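You operate a simulated robot arm through the tools that you are given. There is no shell and no other tool.

Carry out the task below with a simulated two-armed robot. There is one attempt and no reset: what you move stays moved.

Task
Bond the green earth plug to the earth bar before the cabinet breaker goes on.
Fine: bar knob tight, cover shut, breaker on last.

The check looks at the end state, three seconds after you hand in, the way a careful person would. Anything else that was tipped, shoved, dropped, spilled or broken makes it a failure. A push-on lid holds only when it is set on centred and level and pressed home; a screw cap is set on level and turned clockwise until tight.

Robot
Two 7-joint arms with two-finger parallel grippers on one trunk that stands fixed in place. Base frame: the origin is at the foot of the trunk, x ahead of it, y to its left, z up. Readings come in m, rad, newtons and seconds.
The left shoulder is at [0.02, 0.17, 1.253], the right one opposite. With the tool pointing down near the work surface each hand reaches from about 0.14 to 0.66 m from the base axis, measured 20 degrees to its own side. Payload 3.8 kg a hand.
Tool frame (each hand has its own): the origin (TCP) lies between the finger pads and is the grasp point; the fingertips stand 0.03 m ahead of it; z points along the fingers, y is the line along which they close. The gripper opens to 0.11 m. The fingers are 0.02 m wide and 0.01 m thick; the gripper's body (0.048 by 0.112 m) begins 0.055 m behind the TCP.
Orientation is that of the tool frame in the base frame, as a unit quaternion [w, x, y, z]. With the fingers straight down and closing along the base's y, the tool's x points along the base's -x, its y along +y and its z along -z.

Tools
- The arms move only by the tool servo_tool. It takes "left_motion", "right_motion" or both (then of equal length, played together; a hand with none holds still); each is a list of rows, each an object (a shift or turn left out is 0, a gripper value left out holds the last) with "offset": the shift along the tool's x, y, z in m, a list of three; "dr": the turn, a rotation vector about the tool's x, y, z in rad, a list of three; "hand": the opening in per cent of the stroke, from 0 (shut) to 100 (fully open). In form: [{"offset": [tx, ty, tz], "dr": [ax, ay, az], "hand": hand}, ...]. A call has 1 to 20 rows; each row shifts and turns the commanded pose from where the row before left it, along the tool's axes as they then stand. Rows are played at 5 a second. More than 0.05 m and 0.15 rad between two rows, or a gripper value outside its range, and nothing of the call is played. Where a pose cannot be reached the arm comes as near as it can. A force on the tool above 90 N (or 10 N above the force at the start of the call, whichever is more), or a blocked arm, ends the call early, and 0.2 s more pass. The fingers move at their own pace (about 0.072 m/s each) and stop on an object; they squeeze with about 43 N. The grip force told is the motor's: it shows also when the fingers shut on nothing. Time passes only in rows, and 0.2 s behind the last, so rows that do not move let the fingers close. The reply holds the time, the measured pose of the TCP, the force on the tool along the base axes, the opening and the grip force, in the units named above and with some noise, with the torque about the TCP (base axes, N m) and any sound that the robot's microphone picked up.
- Cameras (640 x 400 px; columns grow to the right, rows downward): "scene" is now at [0.1244, 0.0429, 1.4542]; the picture's right is [0.39, -0.92, 0.00], its down [-0.08, -0.03, -1.00] and it looks along [0.92, 0.39, -0.08] (base axes); focal length 214 px, centre (320, 200). "left" rides on the left gripper at [0.072, -0.017, -0.103] in its tool frame; the picture's right is [0.23, 0.97, 0.00], its down [-0.76, 0.18, -0.62] and it looks along [-0.61, 0.14, 0.78] (tool axes); focal length 222 px, centre (320, 200). "right" rides on the right gripper at [0.072, 0.017, -0.103] in its tool frame; the picture's right is [-0.23, 0.97, 0.00], its down [-0.76, -0.18, -0.62] and it looks along [-0.61, -0.14, 0.78] (tool axes); focal length 222 px, centre (320, 200). There is no depth. A picture from a camera that has moved, and an enlarged one, comes with that camera's place and axes in the base frame and with its lens. The place of the scene camera against the robot may be out by one fixed shift of up to 0.025 m in any direction.
- get_image(camera): a new picture of that camera. It takes no simulated time.
- lift_body(by): slides the trunk up (or, below 0, down) by that many m; the arms and the scene camera ride with it, the base frame stays. It gives what a move gives, with no picture.
- aim_head(pan, tilt): turns the head with the scene camera to pan (to the left, within 1.396 rad either way) and tilt (down, from -0.506 to 1.204), counted from straight ahead of the robot. It gives what a move gives.
- zoom(camera, box): a new picture of the part [left, top, right, bottom] of that camera's present view, enlarged. It takes no simulated time.
- hand_in(): hands the job in; it is judged then, once.

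Places have to be worked out from the pictures, the camera data and where the tool is seen. Open the grippers and draw the arms clear of the work before you hand the job in, unless the task says otherwise.

The tools are called after ">>>" by a JSON object that holds its "method" and its "body". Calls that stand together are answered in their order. servo_tool: Moves the arms, as the interface text tells. Its arguments: {"type":"object","properties":{"left_motion":{"type":"array","items":{"type":"object","properties":{"offset":{"type":"array","items":{"type":"number"}},"dr":{"type":"array","items":{"type":"number"}},"hand":{"type":"number"}}}},"right_motion":{"type":"array","items":{"type":"object","properties":{"offset":{"type":"array","items":{"type":"number"}},"dr":{"type":"array","items":{"type":"number"}},"hand":{"type":"number"}}}}},"required":[]} The other tools are called the same way: lift_body (by) slides the trunk up or down; aim_head (pan, tilt) turns the head that bears the scene camera; get_image (camera) takes a picture; zoom (camera, box) takes an enlarged picture of a part of a camera's view; hand_in () hands the job in.

At the start:

```text
t: 0.0
left_ee_pos: [0.2633, 0.3302, 1.4145]
left_tcp_rot: [0.0, 0.0, 1.0, 0.0]
left_ft_force: [-0.6, 0.6, 0.9]
left_wrist_torque: [0.02, 0.01, -0.01]
left_gripper_width: 0.1102
left_grasp_force: 0.1
right_ee_pos: [0.3576, 0.0058, 1.4449]
right_tcp_rot: [0.0, -0.001, 1.0, 0.0]
right_ft_force: [-0.8, 0.4, 0.3]
right_wrist_torque: [-0.05, -0.03, 0.01]
right_gripper_width: 0.1099
right_grasp_force: 0.1
trunk travel left (down, up): [-0.35, 0.22]
head pan, tilt: [0.401, 0.082]
```

scene: 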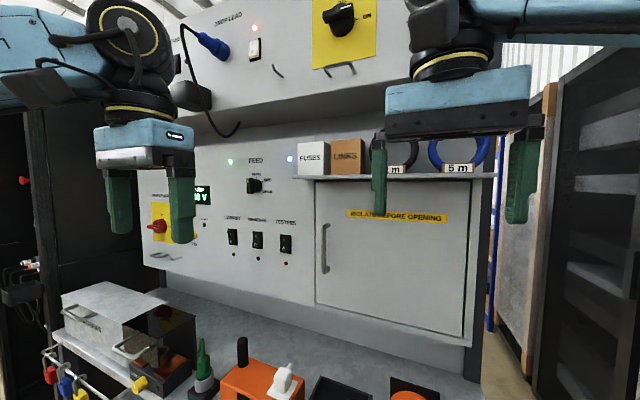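
right: 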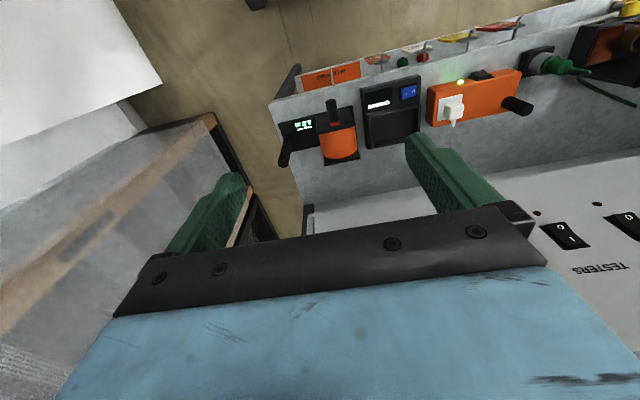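
left: 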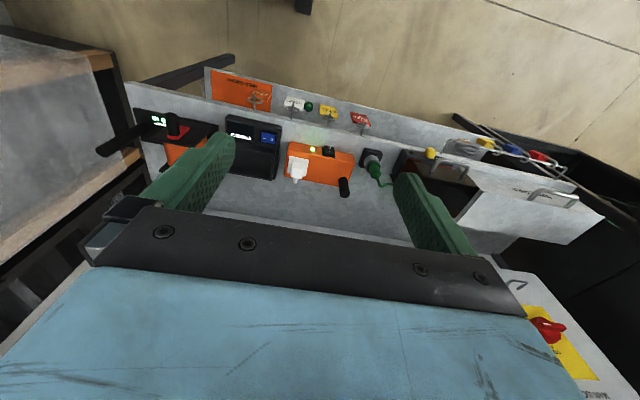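

I start by looking around: the scene shows a cabinet with a bench in front; the green plug seems to stand on the bench. I tilt the head down to see the bench.

>>> {"method": "aim_head", "body": {"pan": 0.4, "tilt": 0.6}}

>>> {"method": "get_image", "body": {"camera": "scene"}}

```text
t: 0.9
left_ee_pos: [0.2639, 0.3302, 1.414]
left_tcp_rot: [-0.001, 0.001, 1.0, 0.0]
left_ft_force: [-0.3, -0.8, 0.0]
left_wrist_torque: [0.02, -0.03, -0.01]
left_gripper_width: 0.11
left_grasp_force: 0.1
right_ee_pos: [0.3567, 0.0073, 1.4432]
right_tcp_rot: [0.001, 0.001, 1.0, 0.001]
right_ft_force: [-0.4, -0.8, 0.2]
right_wrist_torque: [-0.02, 0.0, -0.01]
right_gripper_width: 0.1102
right_grasp_force: 0.0
trunk travel left (down, up): [-0.35, 0.22]
head pan, tilt: [0.4, 0.6]
```

```text
taken
camera scene: at [0.1213, 0.0414, 1.4066], right [0.39, -0.92, 0.0], down [-0.52, -0.22, -0.83], along [0.76, 0.32, -0.56], focal length 214 px, centre (320, 200)
```

scene: 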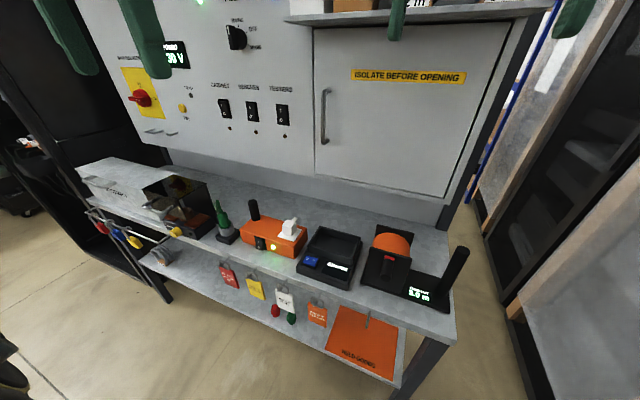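

>>> {"method": "zoom", "body": {"camera": "scene", "box": [60, 140, 260, 265]}}

>>> {"method": "zoom", "body": {"camera": "scene", "box": [200, 180, 480, 355]}}

>>> {"method": "zoom", "body": {"camera": "scene", "box": [100, 0, 340, 150]}}

```text
3.20 times, centred on (160, 202) of scene
camera zoom: at [0.1213, 0.0414, 1.4066], right [0.39, -0.92, 0.0], down [-0.52, -0.22, -0.83], along [0.76, 0.32, -0.56], focal length 686 px, centre (832, 192)
```

zoom: 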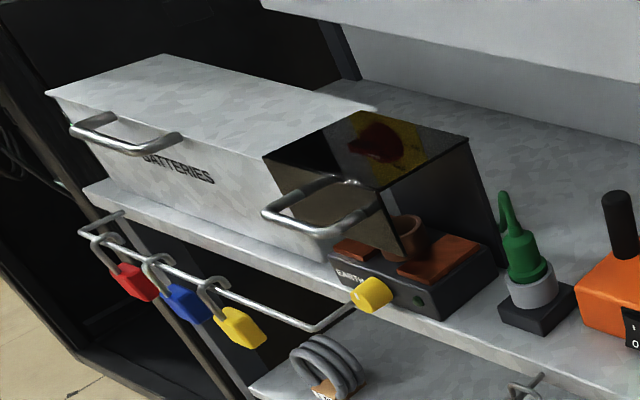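

```text
2.29 times, centred on (340, 268) of scene
camera zoom: at [0.1213, 0.0414, 1.4066], right [0.39, -0.92, 0.0], down [-0.52, -0.22, -0.83], along [0.76, 0.32, -0.56], focal length 490 px, centre (274, 46)
```

zoom: 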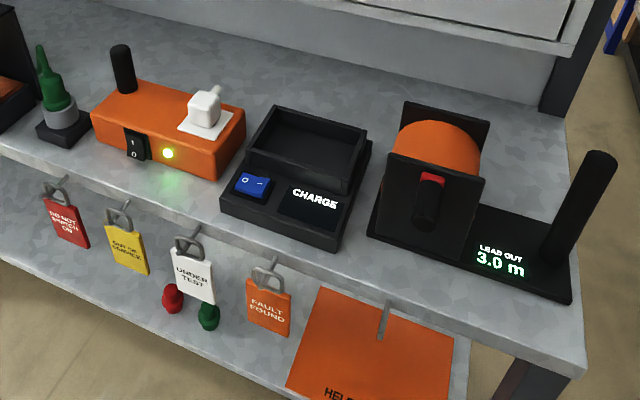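

```text
2.67 times, centred on (220, 75) of scene
camera zoom: at [0.1213, 0.0414, 1.4066], right [0.39, -0.92, 0.0], down [-0.52, -0.22, -0.83], along [0.76, 0.32, -0.56], focal length 572 px, centre (587, 533)
```

zoom: 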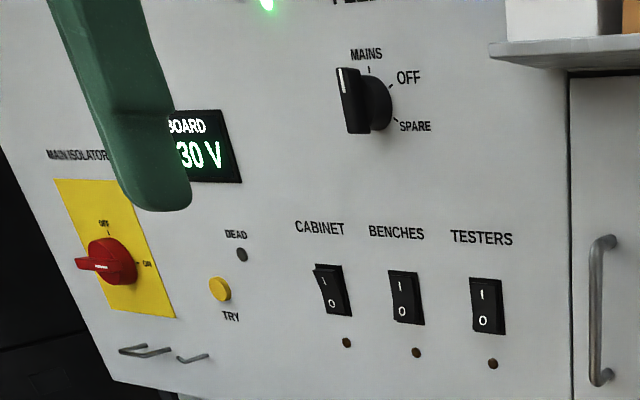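

I see a dark cover with a handle over the "EARTH" block (yellow knob, copper socket) and the green plug in a grey holder next to it. I zoom in further on both and on the breakers.

>>> {"method": "zoom", "body": {"camera": "scene", "box": [135, 165, 245, 250]}}

>>> {"method": "zoom", "body": {"camera": "scene", "box": [200, 80, 300, 145]}}

>>> {"method": "get_image", "body": {"camera": "left"}}

>>> {"method": "zoom", "body": {"camera": "left", "box": [330, 120, 610, 260]}}

```text
4.71 times, centred on (190, 208) of scene
camera zoom: at [0.1213, 0.0414, 1.4066], right [0.39, -0.92, 0.0], down [-0.52, -0.22, -0.83], along [0.76, 0.32, -0.56], focal length 1009 px, centre (932, 165)
```

zoom: 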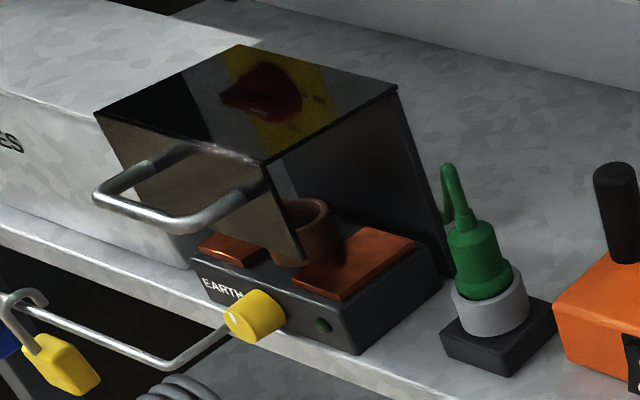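

```text
6.15 times, centred on (250, 112) of scene
camera zoom: at [0.1213, 0.0414, 1.4066], right [0.39, -0.92, 0.0], down [-0.52, -0.22, -0.83], along [0.76, 0.32, -0.56], focal length 1320 px, centre (751, 738)
```

zoom: 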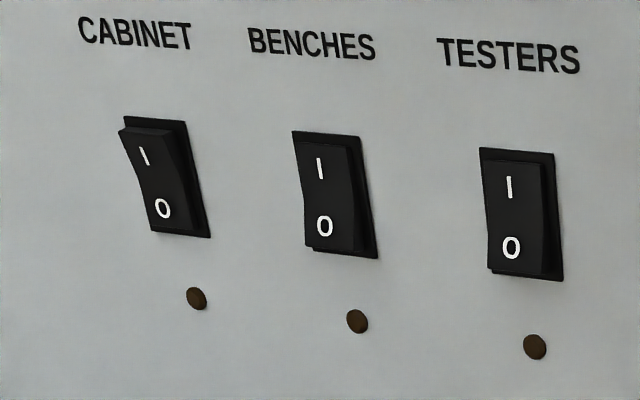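

```text
taken
camera left: at [0.1902, 0.3126, 1.5172], right [-0.23, 0.97, 0.0], down [0.76, 0.18, 0.62], along [0.61, 0.14, -0.78], focal length 222 px, centre (320, 200)
```

left: 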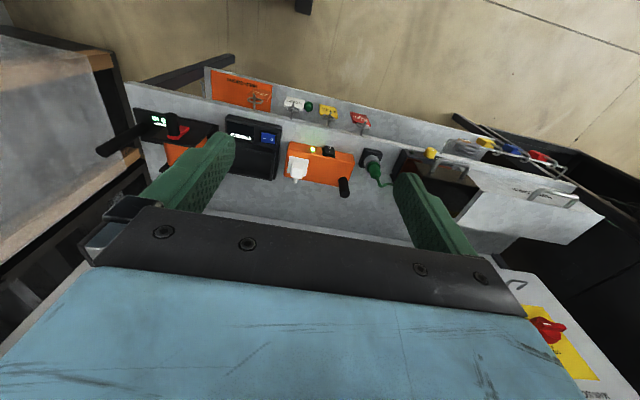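

```text
2.29 times, centred on (470, 190) of left
camera zoom: at [0.1902, 0.3126, 1.5172], right [-0.23, 0.97, 0.0], down [0.76, 0.18, 0.62], along [0.61, 0.14, -0.78], focal length 508 px, centre (-23, 223)
```

zoom: 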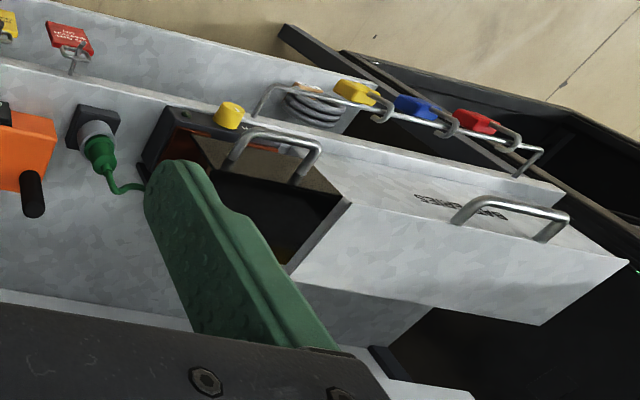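

The cabinet breaker is off (0) and the earth block has a smoked cover; I need a closer view. I move the left hand left and down so its camera looks at the earth block and the plug.

>>> {"method": "servo_tool", "body": {"left_motion": [{"offset": [0, 0.04, 0.02]}, {"offset": [0, 0.04, 0.02]}, {"offset": [0, 0.04, 0.02]}, {"offset": [0, 0.04, 0.02]}, {"offset": [0, 0.03, 0.02]}, {"offset": [0, 0.0, 0.03]}, {"offset": [0, 0.0, 0.03]}]}}

>>> {"method": "get_image", "body": {"camera": "left"}}

>>> {"method": "get_image", "body": {"camera": "scene"}}

```text
t: 2.5
left_ee_pos: [0.2618, 0.5195, 1.2541]
left_tcp_rot: [0.001, 0.0, 1.0, 0.001]
left_ft_force: [0.3, 0.5, 0.1]
left_wrist_torque: [0.01, -0.04, -0.01]
left_gripper_width: 0.1098
left_grasp_force: 0.1
right_ee_pos: [0.357, 0.0072, 1.4446]
right_tcp_rot: [0.0, 0.0, 1.0, 0.001]
right_ft_force: [0.3, 0.2, 0.1]
right_wrist_torque: [0.0, 0.02, -0.01]
right_gripper_width: 0.11
right_grasp_force: 0.1
trunk travel left (down, up): [-0.35, 0.22]
head pan, tilt: [0.4, 0.6]
```

```text
taken
camera left: at [0.1903, 0.5021, 1.3564], right [-0.23, 0.97, 0.0], down [0.76, 0.18, 0.62], along [0.61, 0.14, -0.78], focal length 222 px, centre (320, 200)
```

left: 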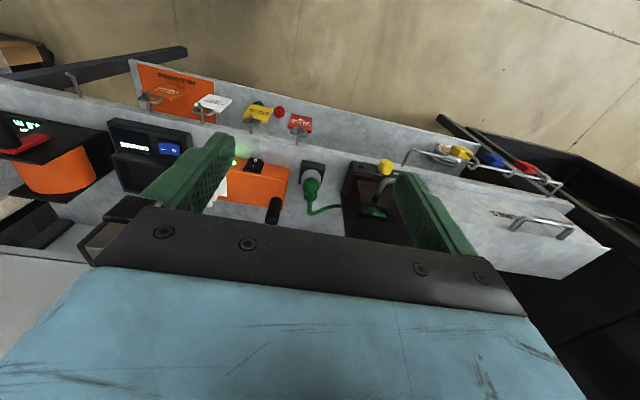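

```text
taken
camera scene: at [0.121, 0.0414, 1.4065], right [0.39, -0.92, 0.0], down [-0.52, -0.22, -0.83], along [0.76, 0.32, -0.56], focal length 214 px, centre (320, 200)
```

scene: 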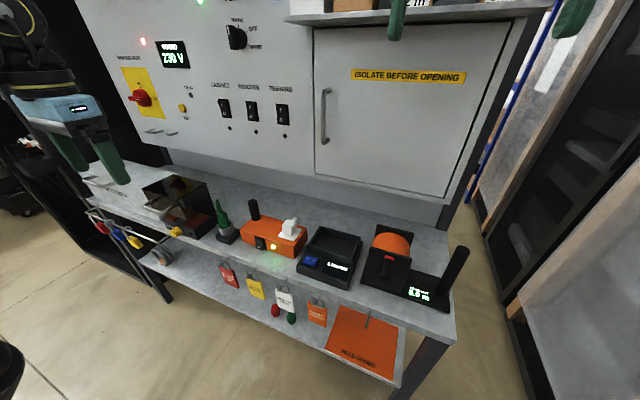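

Triangulating from two left-camera views puts the plug near x 0.48, y 0.55, z 0.93. I zoom in the left view on the earth block and plug.

>>> {"method": "zoom", "body": {"camera": "left", "box": [270, 130, 430, 240]}}

>>> {"method": "zoom", "body": {"camera": "scene", "box": [120, 160, 250, 250]}}

```text
3.64 times, centred on (350, 185) of left
camera zoom: at [0.1903, 0.5021, 1.3564], right [-0.23, 0.97, 0.0], down [0.76, 0.18, 0.62], along [0.61, 0.14, -0.78], focal length 808 px, centre (211, 254)
```

zoom: 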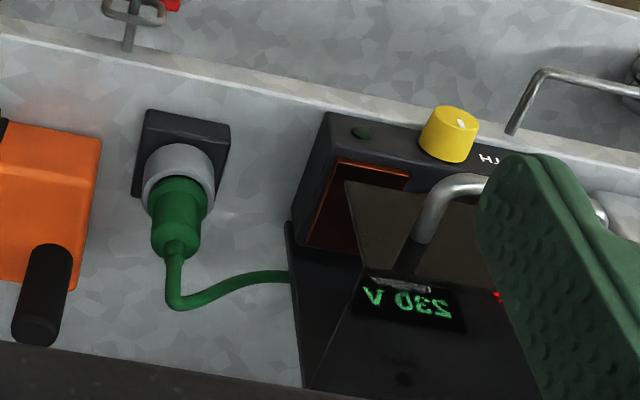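

```text
4.44 times, centred on (185, 205) of scene
camera zoom: at [0.121, 0.0414, 1.4065], right [0.39, -0.92, 0.0], down [-0.52, -0.22, -0.83], along [0.76, 0.32, -0.56], focal length 953 px, centre (920, 178)
```

zoom: 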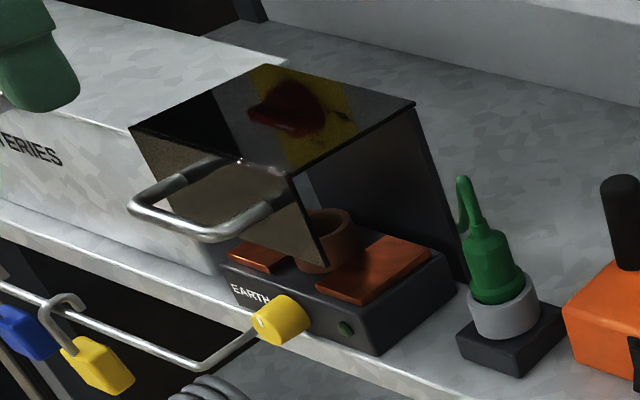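

The cover geometry is unclear (top plate, front plate with handle, seemingly raised). I'll bring the left hand to the right of the plug and turn it so that its camera looks along +y at the block.

>>> {"method": "servo_tool", "body": {"left_motion": [{"offset": [-0.02, -0.03, 0]}, {"offset": [-0.02, -0.04, 0]}, {"offset": [-0.02, -0.04, 0.0]}, {"offset": [-0.02, -0.04, 0.0], "dr": [0, 0, -0.15]}, {"dr": [0, 0, -0.15]}, {"dr": [0, 0, -0.15]}, {"dr": [0, 0, -0.15]}, {"dr": [0, 0, -0.15]}, {"dr": [0, 0, -0.15]}, {"dr": [0, 0, -0.15]}, {"dr": [0, 0, -0.15]}]}}

>>> {"method": "get_image", "body": {"camera": "left"}}

>>> {"method": "get_image", "body": {"camera": "scene"}}

```text
t: 5.0
left_ee_pos: [0.3443, 0.369, 1.2539]
left_tcp_rot: [0.0, -0.566, 0.825, -0.001]
left_ft_force: [0.4, 0.5, -0.1]
left_wrist_torque: [0.02, -0.02, 0.02]
left_gripper_width: 0.1103
left_grasp_force: 0.0
right_ee_pos: [0.357, 0.0064, 1.4442]
right_tcp_rot: [-0.001, 0.0, 1.0, 0.001]
right_ft_force: [0.0, 0.6, -1.1]
right_wrist_torque: [0.02, 0.01, -0.01]
right_gripper_width: 0.1101
right_grasp_force: 0.0
trunk travel left (down, up): [-0.35, 0.22]
head pan, tilt: [0.4, 0.6]
```

```text
taken
camera left: at [0.3325, 0.2957, 1.3574], right [-0.99, 0.14, 0.0], down [0.11, 0.77, 0.62], along [0.09, 0.62, -0.78], focal length 222 px, centre (320, 200)
```

left: 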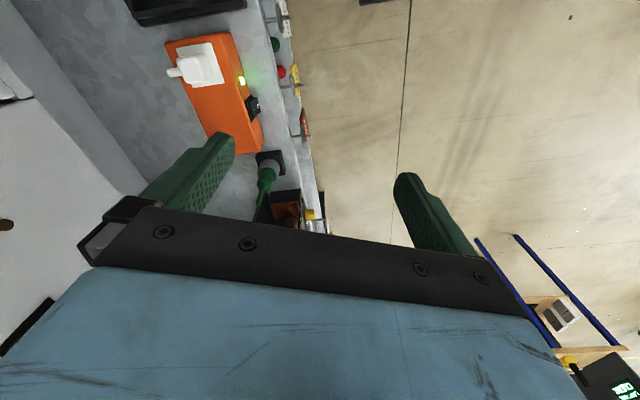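

```text
taken
camera scene: at [0.1213, 0.0413, 1.4065], right [0.39, -0.92, 0.0], down [-0.52, -0.22, -0.83], along [0.76, 0.32, -0.56], focal length 214 px, centre (320, 200)
```

scene: 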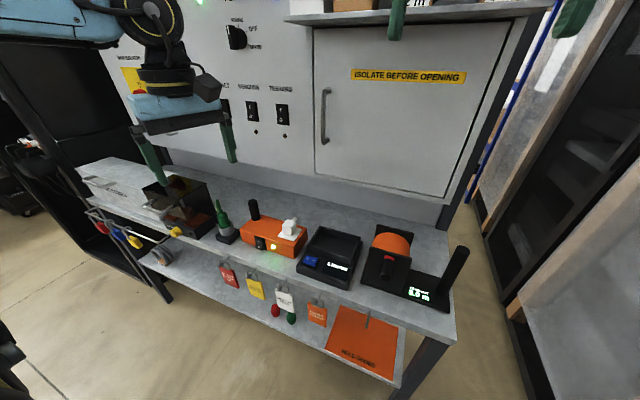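

The gripper body hides the block in this steep view. I shift forward and down a little and tilt the hand so the camera looks more level along +y.

>>> {"method": "servo_tool", "body": {"left_motion": [{"offset": [0.0, -0.04, 0.02]}, {"offset": [0.0, -0.04, 0.03]}, {"offset": [0.03, -0.02, 0.03]}, {"dr": [0, -0.15, 0]}, {"dr": [0, -0.15, 0]}, {"dr": [0, -0.15, 0]}, {"dr": [0, -0.1, 0]}]}}

>>> {"method": "get_image", "body": {"camera": "left"}}

>>> {"method": "get_image", "body": {"camera": "scene"}}

```text
t: 6.5
left_ee_pos: [0.4259, 0.3054, 1.174]
left_tcp_rot: [0.225, -0.543, 0.794, 0.154]
left_ft_force: [-0.2, 0.6, 1.2]
left_wrist_torque: [0.0, -0.01, 0.02]
left_gripper_width: 0.11
left_grasp_force: 0.0
right_ee_pos: [0.3571, 0.0074, 1.4438]
right_tcp_rot: [0.0, 0.0, 1.0, 0.0]
right_ft_force: [0.6, -0.3, 0.3]
right_wrist_torque: [0.01, -0.01, 0.01]
right_gripper_width: 0.11
right_grasp_force: 0.1
trunk travel left (down, up): [-0.35, 0.22]
head pan, tilt: [0.4, 0.6]
```

```text
taken
camera left: at [0.3987, 0.1909, 1.2238], right [-0.98, 0.17, -0.12], down [-0.05, 0.36, 0.93], along [0.2, 0.92, -0.35], focal length 222 px, centre (320, 200)
```

left: 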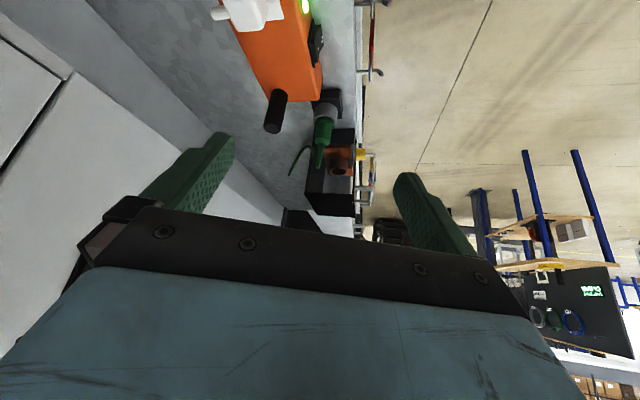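

```text
taken
camera scene: at [0.1215, 0.0411, 1.4065], right [0.39, -0.92, 0.0], down [-0.52, -0.22, -0.83], along [0.76, 0.32, -0.56], focal length 214 px, centre (320, 200)
```

scene: 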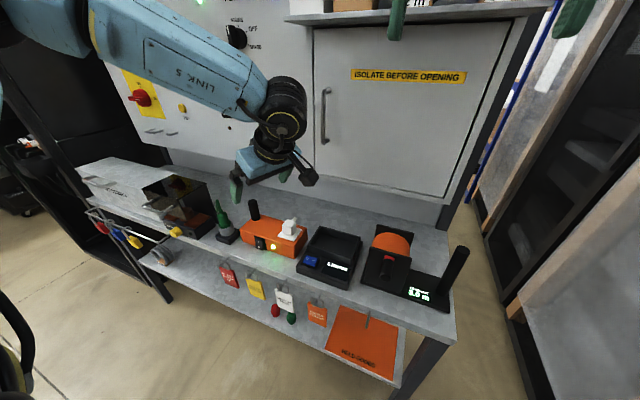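

>>> {"method": "zoom", "body": {"camera": "left", "box": [265, 70, 405, 250]}}

```text
2.22 times, centred on (335, 160) of left
camera zoom: at [0.3987, 0.1909, 1.2238], right [-0.98, 0.17, -0.12], down [-0.05, 0.36, 0.93], along [0.2, 0.92, -0.35], focal length 494 px, centre (287, 289)
```

zoom: 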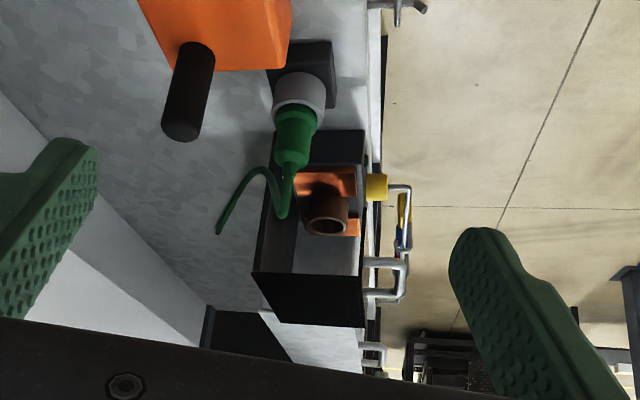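

From two views I place: plug holder top at about (0.487, 0.547, 0.90), yellow knob (0.42, 0.716, 0.89), copper ring (0.468, 0.689, 0.94). I now bring the left hand back and in front of the bench for a frontal view of the cover.

>>> {"method": "servo_tool", "body": {"left_motion": [{"dr": [0, 0.15, 0]}, {"dr": [0, 0.15, 0]}, {"dr": [0, 0.15, 0]}, {"dr": [0, 0.1, 0]}, {"dr": [0, 0, 0.15]}, {"dr": [0, 0, 0.15]}, {"dr": [0, 0, 0.15]}, {"dr": [0, 0, 0.15]}, {"dr": [0, 0, 0.15]}, {"dr": [0, 0, 0.15]}, {"dr": [0, 0, 0.15]}, {"dr": [0, 0, 0.15]}, {"offset": [0.035, 0.03, 0.0]}, {"offset": [0.035, 0.03, 0.0]}, {"offset": [0.035, 0.03, 0.0]}, {"offset": [0.03, 0.035, 0.0]}, {"offset": [0.03, 0.035, 0.0]}, {"offset": [0.03, 0.035, 0.0]}, {"offset": [0.02, 0.04, 0.01]}, {"offset": [0.01, 0.03, 0.02]}]}}

>>> {"method": "servo_tool", "body": {"left_motion": [{"dr": [0, -0.15, 0]}, {"dr": [0, -0.15, 0]}, {"dr": [0, -0.1, 0]}]}}

>>> {"method": "get_image", "body": {"camera": "left"}}

>>> {"method": "get_image", "body": {"camera": "scene"}}

```text
t: 10.8
left_ee_pos: [0.2116, 0.5399, 1.1592]
left_tcp_rot: [0.003, 0.0, 1.0, 0.0]
left_ft_force: [-0.2, 0.1, 0.6]
left_wrist_torque: [0.01, 0.05, -0.04]
left_gripper_width: 0.1098
left_grasp_force: 0.0
left hand out of reach, approached as far as the arm can: row 19, 20
right_ee_pos: [0.3572, 0.0073, 1.4446]
right_tcp_rot: [0.0, 0.0, 1.0, 0.001]
right_ft_force: [0.5, 0.5, -0.2]
right_wrist_torque: [-0.01, 0.05, -0.02]
right_gripper_width: 0.1102
right_grasp_force: 0.1
trunk travel left (down, up): [-0.35, 0.22]
head pan, tilt: [0.4, 0.6]
```

```text
t: 11.6
left_ee_pos: [0.2282, 0.5232, 1.1737]
left_tcp_rot: [0.2, 0.0, 0.98, 0.0]
left_ft_force: [0.3, 0.9, 0.0]
left_wrist_torque: [-0.01, -0.01, 0.02]
left_gripper_width: 0.1101
left_grasp_force: 0.2
left hand out of reach, approached as far as the arm can: row 2, 3
right_ee_pos: [0.356, 0.0067, 1.4449]
right_tcp_rot: [0.001, 0.0, 1.0, 0.001]
right_ft_force: [-0.6, -0.3, 0.7]
right_wrist_torque: [0.01, 0.0, 0.02]
right_gripper_width: 0.11
right_grasp_force: 0.1
trunk travel left (down, up): [-0.35, 0.22]
head pan, tilt: [0.4, 0.6]
```

```text
taken
camera left: at [0.121, 0.5056, 1.2397], right [-0.21, 0.97, -0.09], down [0.46, 0.18, 0.87], along [0.86, 0.14, -0.48], focal length 222 px, centre (320, 200)
```

left: 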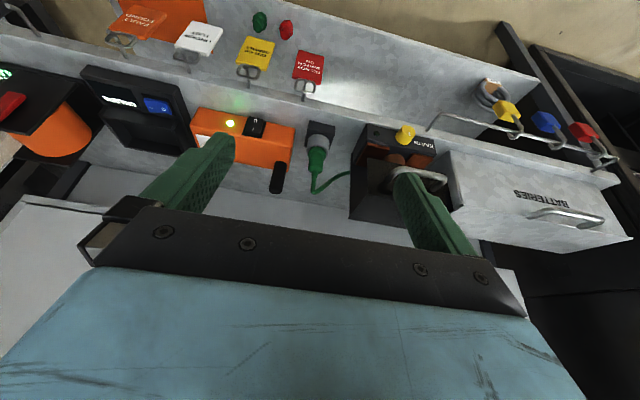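

```text
taken
camera scene: at [0.1208, 0.0417, 1.4066], right [0.39, -0.92, 0.0], down [-0.52, -0.22, -0.83], along [0.76, 0.32, -0.56], focal length 214 px, centre (320, 200)
```

scene: 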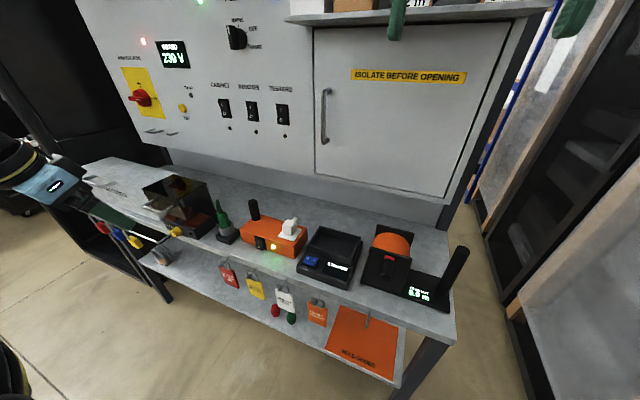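

This frontal view shows the block under the cover. I zoom in on it.

>>> {"method": "zoom", "body": {"camera": "left", "box": [290, 100, 460, 230]}}

```text
3.08 times, centred on (375, 165) of left
camera zoom: at [0.121, 0.5056, 1.2397], right [-0.21, 0.97, -0.09], down [0.46, 0.18, 0.87], along [0.86, 0.14, -0.48], focal length 684 px, centre (151, 308)
```

zoom: 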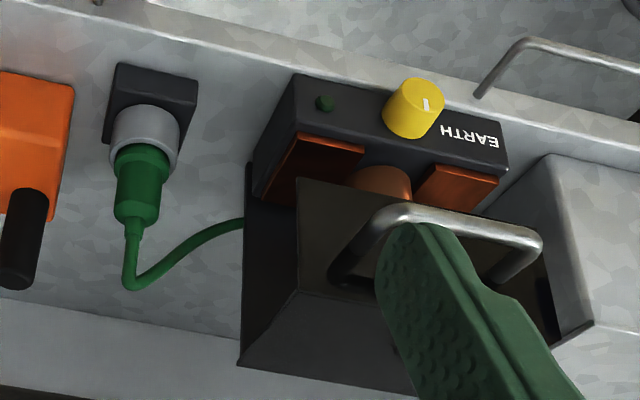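

The cover looks like a hood (back, top and front plates, handle on the front) presently over the copper socket at about (0.47, 0.69, 0.945), probably hinged at the back. Next I need the breaker location: I raise the left hand and tilt it forward so its camera sees the panel.

>>> {"method": "servo_tool", "body": {"left_motion": [{"offset": [-0.024, -0.03, -0.012]}, {"offset": [-0.024, -0.03, -0.012]}, {"offset": [-0.024, -0.03, -0.012]}, {"offset": [-0.024, -0.03, -0.012]}, {"dr": [0, -0.15, 0]}, {"dr": [0, -0.15, 0]}, {"dr": [0, -0.15, 0]}]}}

>>> {"method": "get_image", "body": {"camera": "left"}}

```text
t: 13.2
left_ee_pos: [0.298, 0.4047, 1.2549]
left_tcp_rot: [0.414, 0.0, 0.91, 0.0]
left_ft_force: [-0.5, -0.4, -0.4]
left_wrist_torque: [0.01, 0.01, 0.02]
left_gripper_width: 0.11
left_grasp_force: 0.1
right_ee_pos: [0.3576, 0.0076, 1.4435]
right_tcp_rot: [0.0, -0.001, 1.0, 0.001]
right_ft_force: [0.3, 0.4, 0.5]
right_wrist_torque: [-0.02, 0.02, 0.03]
right_gripper_width: 0.11
right_grasp_force: 0.1
trunk travel left (down, up): [-0.35, 0.22]
head pan, tilt: [0.4, 0.6]
```

```text
taken
camera left: at [0.1736, 0.3872, 1.2695], right [-0.15, 0.97, -0.17], down [0.03, 0.18, 0.98], along [0.99, 0.14, -0.06], focal length 222 px, centre (320, 200)
```

left: 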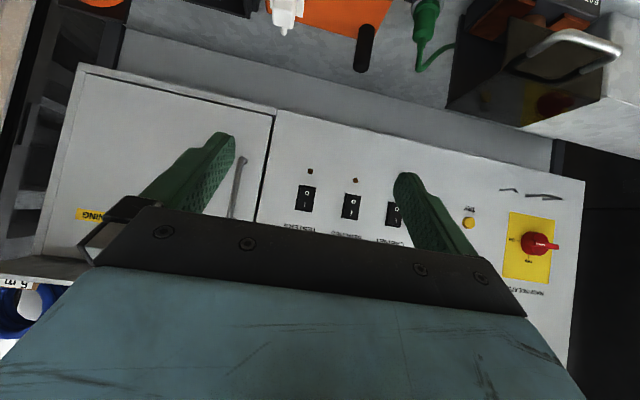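

The breakers are on the panel; the CABINET breaker triangulates to roughly (0.69, 0.65, 1.235). Now I yaw the left hand outward and go nearer the earth block, both to test reach and to see the handle closely.

>>> {"method": "servo_tool", "body": {"left_motion": [{"dr": [-0.1127, 0, -0.099]}, {"dr": [-0.1127, 0, -0.099]}, {"dr": [-0.1127, 0, -0.099]}, {"dr": [-0.1127, 0, -0.099]}, {"dr": [0, 0.15, 0]}, {"dr": [0, 0.15, 0]}, {"dr": [0, 0.05, 0]}, {"offset": [-0.0146, 0.0228, 0.027]}, {"offset": [-0.0146, 0.0228, 0.027]}, {"offset": [-0.0146, 0.0228, 0.027]}, {"offset": [-0.0146, 0.0228, 0.027]}]}}

>>> {"method": "get_image", "body": {"camera": "left"}}

>>> {"method": "get_image", "body": {"camera": "scene"}}

```text
t: 15.6
left_ee_pos: [0.3493, 0.5519, 1.2021]
left_tcp_rot: [0.236, -0.287, 0.925, 0.074]
left_ft_force: [-0.1, 0.5, 0.9]
left_wrist_torque: [-0.02, -0.02, 0.02]
left_gripper_width: 0.1102
left_grasp_force: 0.0
left hand out of reach, approached as far as the arm can: row 1, 2, 3
right_ee_pos: [0.3569, 0.0072, 1.4446]
right_tcp_rot: [0.0, 0.0, 1.0, 0.0]
right_ft_force: [-0.6, -0.4, -0.1]
right_wrist_torque: [0.0, -0.02, -0.02]
right_gripper_width: 0.1099
right_grasp_force: 0.0
trunk travel left (down, up): [-0.35, 0.22]
head pan, tilt: [0.4, 0.6]
```

```text
taken
camera left: at [0.2652, 0.4744, 1.2583], right [-0.71, 0.69, -0.11], down [0.21, 0.36, 0.91], along [0.67, 0.63, -0.4], focal length 222 px, centre (320, 200)
```

left: 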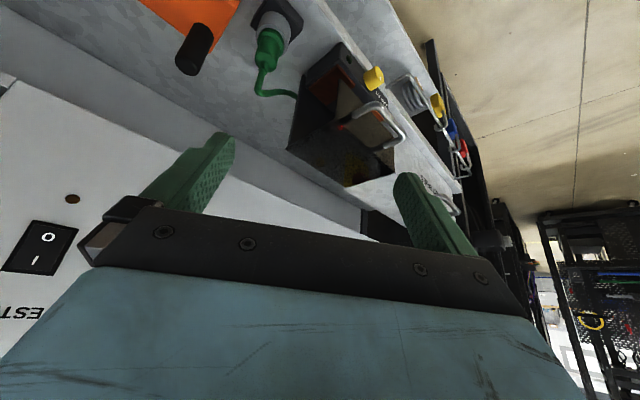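

```text
taken
camera scene: at [0.1214, 0.0418, 1.4065], right [0.39, -0.92, 0.0], down [-0.52, -0.22, -0.82], along [0.76, 0.32, -0.57], focal length 214 px, centre (320, 200)
```

scene: 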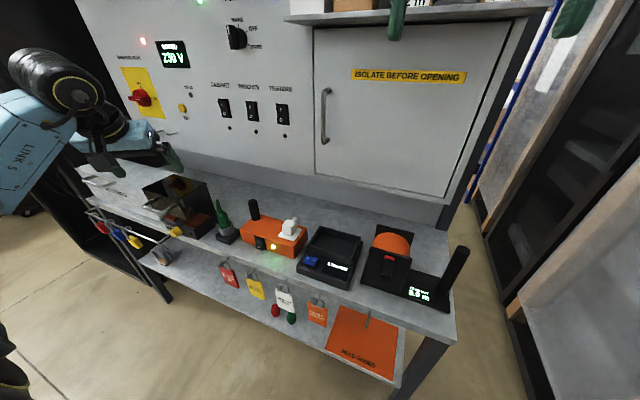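

>>> {"method": "zoom", "body": {"camera": "left", "box": [240, 0, 460, 190]}}

>>> {"method": "zoom", "body": {"camera": "left", "box": [280, 40, 420, 190]}}

```text
2.11 times, centred on (350, 95) of left
camera zoom: at [0.2652, 0.4744, 1.2583], right [-0.71, 0.69, -0.11], down [0.21, 0.36, 0.91], along [0.67, 0.63, -0.4], focal length 468 px, centre (257, 421)
```

zoom: 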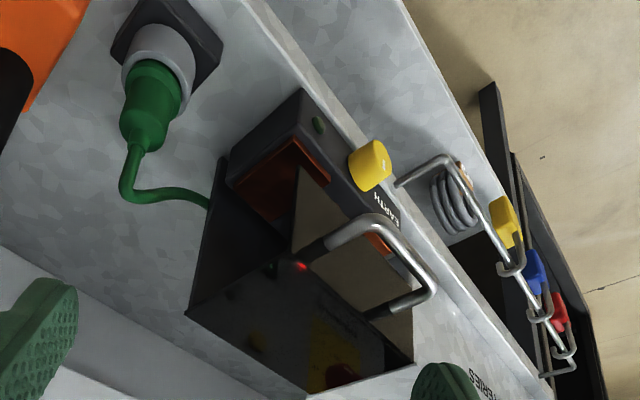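

```text
2.67 times, centred on (350, 115) of left
camera zoom: at [0.2652, 0.4744, 1.2583], right [-0.71, 0.69, -0.11], down [0.21, 0.36, 0.91], along [0.67, 0.63, -0.4], focal length 592 px, centre (240, 427)
```

zoom: 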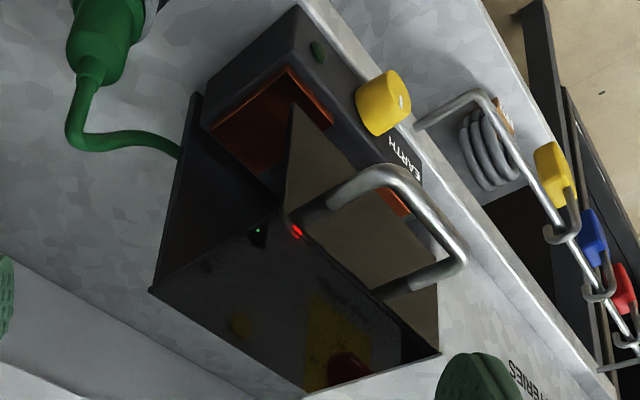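

Handle bar triangulates to x≈0.39, y 0.67–0.77, z≈1.0; hood hinge should be at the back (x≈0.55). I close the left gripper, tilt it forward and move to a point in front of and below the handle, to push it up from beneath.

>>> {"method": "servo_tool", "body": {"left_motion": [{"dr": [0, -0.15, 0], "hand": 0}, {"dr": [0, -0.15, 0]}, {"dr": [0, -0.15, 0]}, {"dr": [0, -0.05, 0]}, {"offset": [0.0267, 0.0234, 0.022]}, {"offset": [0.0267, 0.0234, 0.022]}, {"offset": [0.0267, 0.0234, 0.022]}, {"offset": [0.0267, 0.0234, 0.022]}]}}

>>> {"method": "get_image", "body": {"camera": "left"}}

>>> {"method": "get_image", "body": {"camera": "scene"}}

```text
t: 17.4
left_ee_pos: [0.3105, 0.6404, 1.067]
left_tcp_rot: [0.458, -0.26, 0.838, 0.143]
left_ft_force: [-0.6, 0.7, 0.3]
left_wrist_torque: [0.02, 0.0, 0.0]
left_gripper_width: 0.0001
left_grasp_force: 37.5
right_ee_pos: [0.3557, 0.0071, 1.4438]
right_tcp_rot: [0.0, 0.0, 1.0, 0.002]
right_ft_force: [0.1, 0.6, 0.6]
right_wrist_torque: [0.0, -0.02, 0.0]
right_gripper_width: 0.11
right_grasp_force: 0.1
trunk travel left (down, up): [-0.35, 0.22]
head pan, tilt: [0.4, 0.6]
```

```text
taken
camera left: at [0.2145, 0.5537, 1.0611], right [-0.65, 0.73, -0.19], down [-0.19, 0.08, 0.98], along [0.73, 0.67, 0.09], focal length 222 px, centre (320, 200)
```

left: 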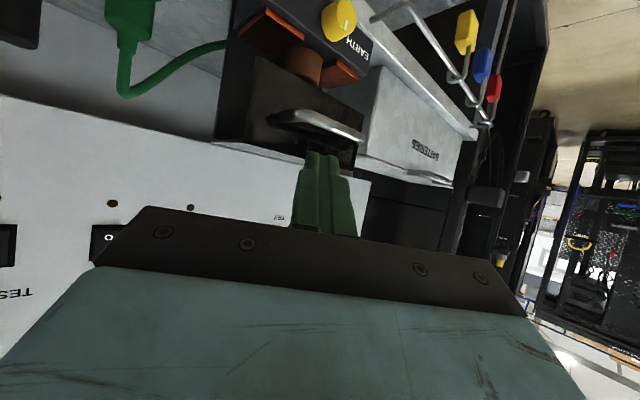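

```text
taken
camera scene: at [0.1212, 0.0417, 1.4065], right [0.39, -0.92, 0.0], down [-0.52, -0.22, -0.83], along [0.76, 0.32, -0.56], focal length 214 px, centre (320, 200)
```

scene: 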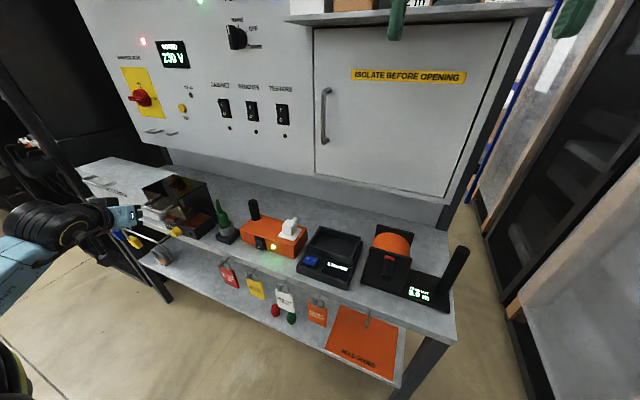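

Reach is fine here. I zoom in on this low view to confirm hood, handle and ring geometry before touching.

>>> {"method": "zoom", "body": {"camera": "left", "box": [210, 0, 390, 180]}}

>>> {"method": "zoom", "body": {"camera": "scene", "box": [100, 165, 240, 255]}}

```text
2.22 times, centred on (300, 90) of left
camera zoom: at [0.2145, 0.5537, 1.0611], right [-0.65, 0.73, -0.19], down [-0.19, 0.08, 0.98], along [0.73, 0.67, 0.09], focal length 494 px, centre (364, 444)
```

zoom: 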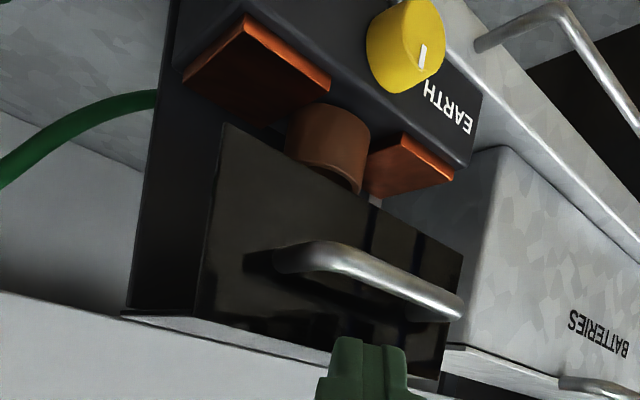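

```text
4.44 times, centred on (170, 210) of scene
camera zoom: at [0.1212, 0.0417, 1.4065], right [0.39, -0.92, 0.0], down [-0.52, -0.22, -0.83], along [0.76, 0.32, -0.56], focal length 953 px, centre (987, 156)
```

zoom: 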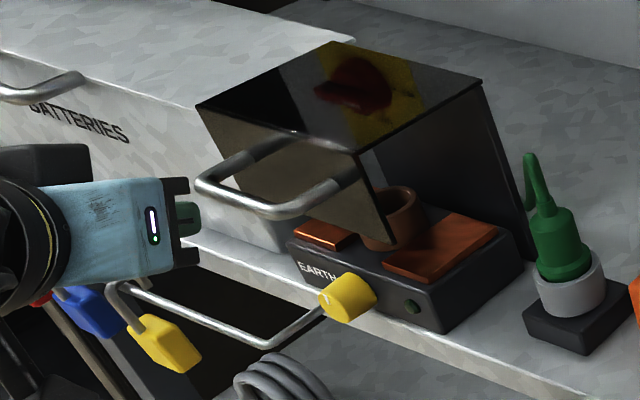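

The bar estimate is confirmed (x≈0.39, z≈1.00). I slide the closed fingers in under the bar with about 2 cm clearance.

>>> {"method": "servo_tool", "body": {"left_motion": [{"offset": [0.0314, 0.021, 0]}, {"offset": [0, 0, 0.03]}, {"offset": [0, 0, 0.03]}, {"offset": [0, 0, 0.03]}, {"offset": [0, 0, 0.03]}]}}

>>> {"method": "get_image", "body": {"camera": "left"}}

>>> {"method": "zoom", "body": {"camera": "scene", "box": [100, 165, 240, 255]}}

```text
t: 18.6
left_ee_pos: [0.3674, 0.7032, 0.9744]
left_tcp_rot: [0.457, -0.26, 0.839, 0.142]
left_ft_force: [-0.8, -1.0, -0.4]
left_wrist_torque: [-0.02, -0.01, -0.03]
left_gripper_width: 0.0
left_grasp_force: 37.4
right_ee_pos: [0.3575, 0.007, 1.4434]
right_tcp_rot: [0.0, 0.001, 1.0, 0.001]
right_ft_force: [-0.3, -0.8, 0.2]
right_wrist_torque: [0.0, 0.0, 0.02]
right_gripper_width: 0.1104
right_grasp_force: 0.0
trunk travel left (down, up): [-0.35, 0.22]
head pan, tilt: [0.4, 0.6]
```

```text
taken
camera left: at [0.2727, 0.6182, 0.9692], right [-0.65, 0.73, -0.19], down [-0.19, 0.08, 0.98], along [0.73, 0.67, 0.09], focal length 222 px, centre (320, 200)
```

left: 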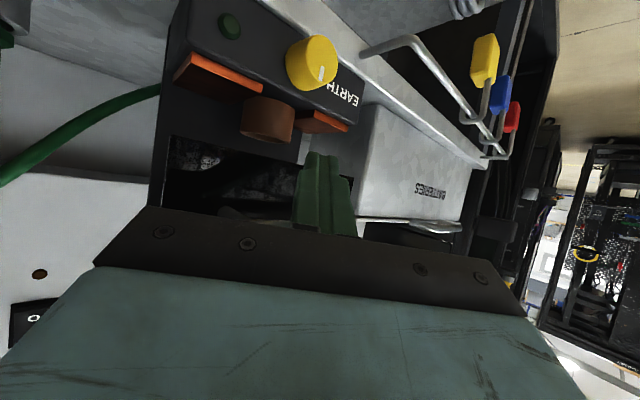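

```text
4.44 times, centred on (170, 210) of scene
camera zoom: at [0.1215, 0.0417, 1.4065], right [0.39, -0.92, 0.0], down [-0.52, -0.22, -0.82], along [0.76, 0.32, -0.57], focal length 953 px, centre (987, 156)
```

zoom: 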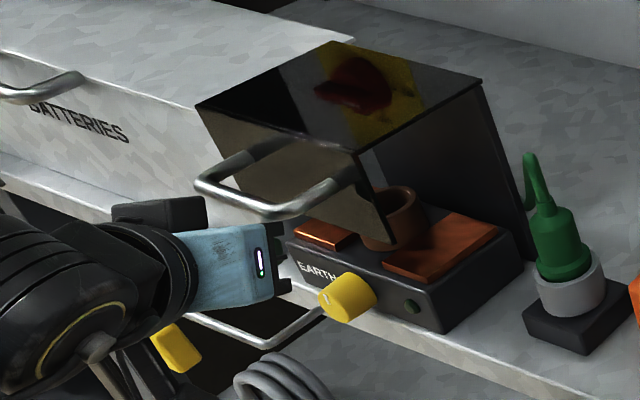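

Fingers are under the bar. I push up and back in small steps and watch the force.

>>> {"method": "servo_tool", "body": {"left_motion": [{"offset": [-0.0133, -0.0051, 0.0003]}, {"offset": [-0.0133, -0.0051, 0.0003]}, {"offset": [-0.0133, -0.0051, 0.0003]}, {"offset": [-0.0133, -0.0051, 0.0003]}, {"offset": [-0.0133, -0.0051, 0.0003]}]}}

>>> {"method": "get_image", "body": {"camera": "left"}}

>>> {"method": "zoom", "body": {"camera": "scene", "box": [100, 165, 240, 255]}}

```text
t: 19.6
left_ee_pos: [0.388, 0.7046, 0.9963]
left_tcp_rot: [0.428, -0.273, 0.849, 0.145]
left_ft_force: [-44.2, -11.7, -8.1]
left_wrist_torque: [0.53, -1.14, -0.7]
left_gripper_width: 0.0002
left_grasp_force: 37.9
right_ee_pos: [0.3556, 0.0059, 1.4441]
right_tcp_rot: [-0.001, 0.001, 1.0, 0.001]
right_ft_force: [0.4, 0.1, 0.3]
right_wrist_torque: [-0.01, 0.08, 0.01]
right_gripper_width: 0.1101
right_grasp_force: 0.1
trunk travel left (down, up): [-0.35, 0.22]
head pan, tilt: [0.4, 0.6]
stopped in row 5 (left hand): the force on the tool passed its limit at 98 N (the readings are from after the stop); the commanded pose is now the measured one
```

```text
taken
camera left: at [0.2957, 0.6156, 0.9985], right [-0.68, 0.71, -0.17], down [-0.14, 0.1, 0.98], along [0.72, 0.7, 0.03], focal length 222 px, centre (320, 200)
```

left: 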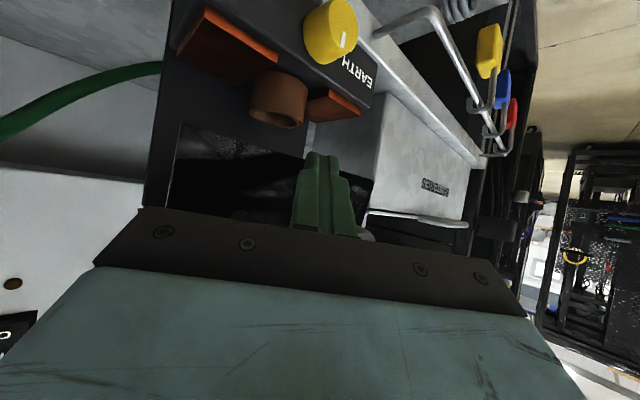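

```text
4.44 times, centred on (170, 210) of scene
camera zoom: at [0.1196, 0.04, 1.4066], right [0.39, -0.92, 0.0], down [-0.52, -0.22, -0.83], along [0.76, 0.32, -0.56], focal length 953 px, centre (987, 156)
```

zoom: 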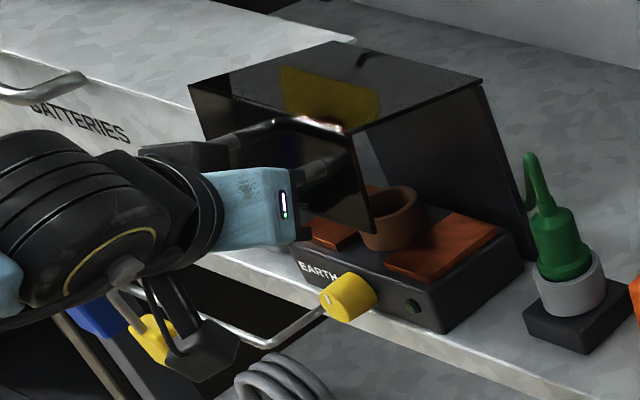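

The lid lifted a little: its hinge is along the top back edge (back plate fixed), and the fingertips pushed against the front plate. I back the fingers off 2 cm, center on the bar and lift more vertically along the arc about (x 0.55, z 1.02).

>>> {"method": "servo_tool", "body": {"left_motion": [{"offset": [-0.005, 0.012, -0.013]}, {"offset": [-0.0165, -0.0009, -0.0101]}, {"offset": [-0.0165, -0.0009, -0.0101]}, {"offset": [-0.0192, -0.004, -0.0069]}, {"offset": [-0.0192, -0.004, -0.0069]}]}}

>>> {"method": "get_image", "body": {"camera": "left"}}

>>> {"method": "zoom", "body": {"camera": "scene", "box": [100, 145, 240, 235]}}

```text
t: 20.9
left_ee_pos: [0.3888, 0.7084, 1.1023]
left_tcp_rot: [0.44, -0.273, 0.843, 0.147]
left_ft_force: [-67.4, -6.6, 20.4]
left_wrist_torque: [-0.1, 1.22, 0.15]
left_gripper_width: 0.0003
left_grasp_force: 38.1
right_ee_pos: [0.345, 0.0027, 1.4482]
right_tcp_rot: [0.004, 0.0, 1.0, 0.002]
right_ft_force: [0.5, -0.1, 0.1]
right_wrist_torque: [0.01, 0.0, -0.02]
right_gripper_width: 0.1102
right_grasp_force: 0.1
trunk travel left (down, up): [-0.35, 0.22]
head pan, tilt: [0.4, 0.6]
```

```text
taken
camera left: at [0.2957, 0.6208, 1.1007], right [-0.68, 0.71, -0.18], down [-0.16, 0.09, 0.98], along [0.72, 0.7, 0.06], focal length 222 px, centre (320, 200)
```

left: 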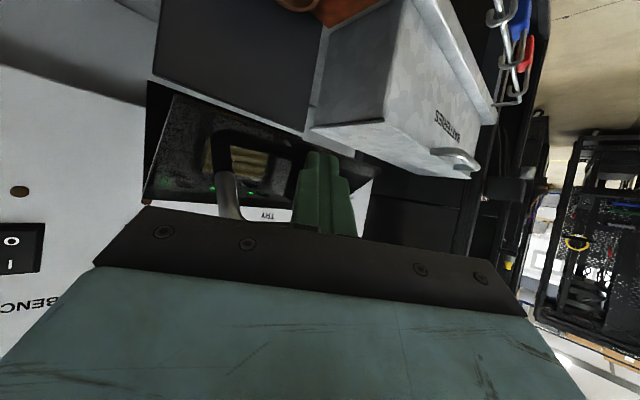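

```text
4.44 times, centred on (170, 190) of scene
camera zoom: at [0.1099, 0.0379, 1.4078], right [0.39, -0.92, 0.0], down [-0.51, -0.22, -0.83], along [0.77, 0.32, -0.56], focal length 953 px, centre (987, 244)
```

zoom: 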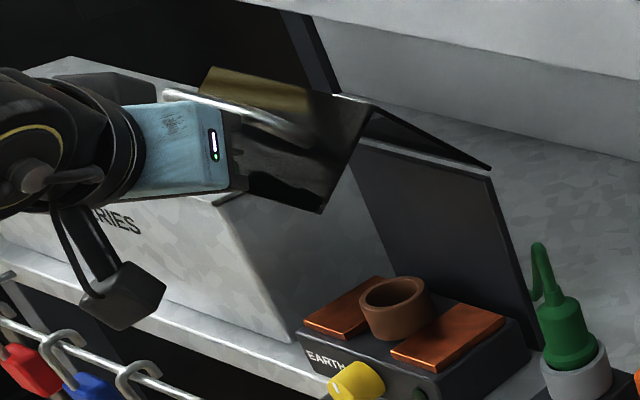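

The lid is up about 45–50°, but the fingertips are pressing on the plate (67 N) rather than lifting at the bar. I relieve the push slightly and slide up toward the bar.

>>> {"method": "servo_tool", "body": {"left_motion": [{"offset": [0, 0, -0.012]}, {"offset": [-0.012, 0.0, 0]}, {"offset": [-0.012, 0.0, 0]}, {"offset": [-0.01, 0.0, 0]}]}}

>>> {"method": "get_image", "body": {"camera": "left"}}

>>> {"method": "zoom", "body": {"camera": "scene", "box": [100, 125, 240, 215]}}

```text
t: 21.9
left_ee_pos: [0.4047, 0.7105, 1.1311]
left_tcp_rot: [0.441, -0.267, 0.845, 0.144]
left_ft_force: [-8.3, -8.2, 6.6]
left_wrist_torque: [-0.15, 0.04, -0.14]
left_gripper_width: 0.0001
left_grasp_force: 37.8
right_ee_pos: [0.3536, 0.0043, 1.4447]
right_tcp_rot: [0.001, 0.001, 1.0, 0.001]
right_ft_force: [-0.5, 1.6, -0.3]
right_wrist_torque: [0.02, -0.01, -0.05]
right_gripper_width: 0.11
right_grasp_force: 0.0
trunk travel left (down, up): [-0.35, 0.22]
head pan, tilt: [0.4, 0.6]
```

```text
taken
camera left: at [0.3126, 0.6238, 1.1311], right [-0.67, 0.72, -0.18], down [-0.16, 0.1, 0.98], along [0.73, 0.69, 0.05], focal length 222 px, centre (320, 200)
```

left: 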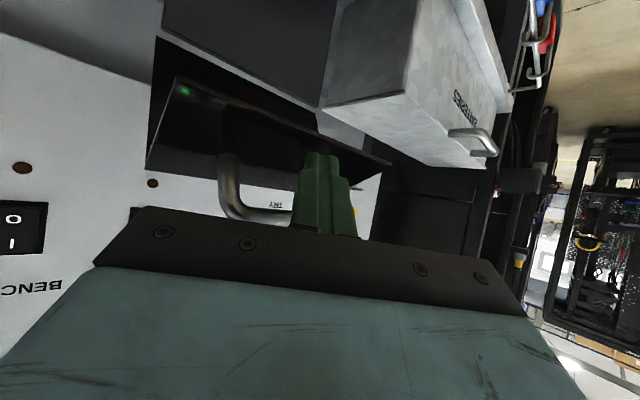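

```text
4.44 times, centred on (170, 170) of scene
camera zoom: at [0.1192, 0.0387, 1.4067], right [0.39, -0.92, 0.0], down [-0.52, -0.22, -0.83], along [0.76, 0.32, -0.56], focal length 953 px, centre (987, 333)
```

zoom: 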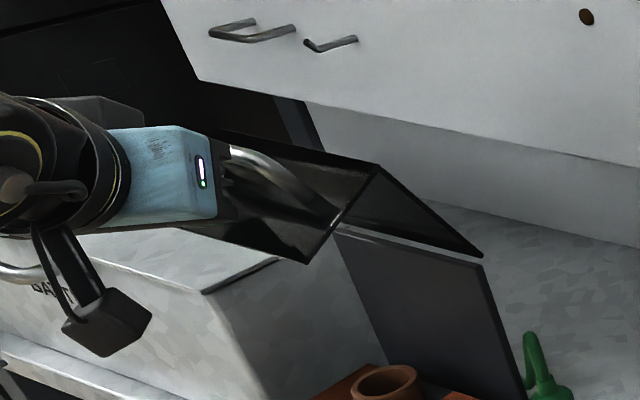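

The lid is now near 60° with low force and the bar lies behind the fingers. I continue along the arc, more forward now.

>>> {"method": "servo_tool", "body": {"left_motion": [{"offset": [-0.0256, -0.0148, 0.0068]}, {"offset": [-0.0215, -0.0148, 0.0097]}, {"offset": [-0.0165, -0.0148, 0.0131]}]}}

>>> {"method": "get_image", "body": {"camera": "left"}}

>>> {"method": "zoom", "body": {"camera": "scene", "box": [100, 105, 260, 215]}}

```text
t: 22.6
left_ee_pos: [0.48, 0.7106, 1.1768]
left_tcp_rot: [0.448, -0.268, 0.841, 0.144]
left_ft_force: [-13.0, -1.7, 37.8]
left_wrist_torque: [0.42, -0.23, 0.13]
left_gripper_width: 0.0
left_grasp_force: 37.0
right_ee_pos: [0.3519, 0.0013, 1.4456]
right_tcp_rot: [0.001, 0.001, 1.0, 0.002]
right_ft_force: [0.2, -0.5, -0.2]
right_wrist_torque: [0.01, -0.01, 0.0]
right_gripper_width: 0.1098
right_grasp_force: 0.0
trunk travel left (down, up): [-0.35, 0.22]
head pan, tilt: [0.4, 0.6]
```

```text
taken
camera left: at [0.3873, 0.6227, 1.1741], right [-0.67, 0.72, -0.19], down [-0.18, 0.09, 0.98], along [0.72, 0.69, 0.07], focal length 222 px, centre (320, 200)
```

left: 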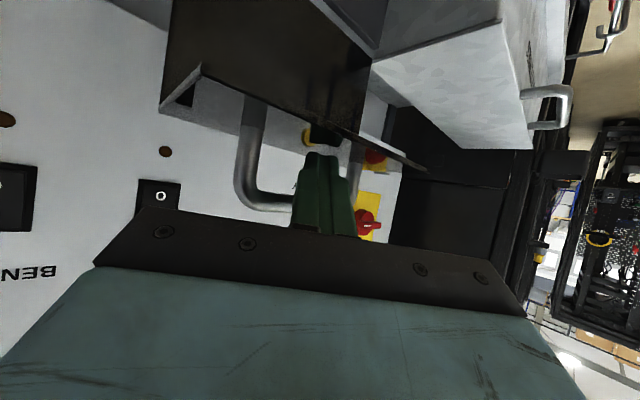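

```text
3.64 times, centred on (180, 160) of scene
camera zoom: at [0.1165, 0.0365, 1.4072], right [0.39, -0.92, 0.0], down [-0.52, -0.22, -0.83], along [0.76, 0.32, -0.56], focal length 780 px, centre (829, 346)
```

zoom: 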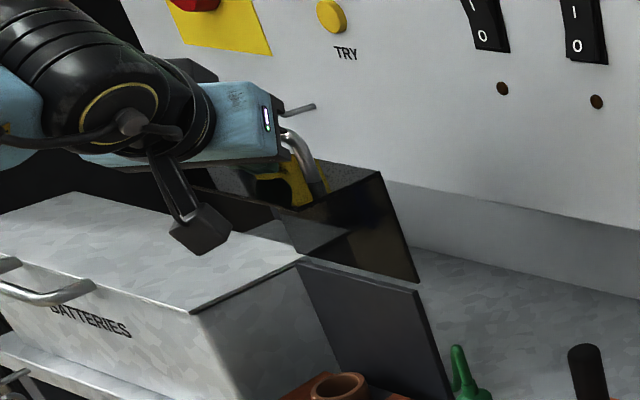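

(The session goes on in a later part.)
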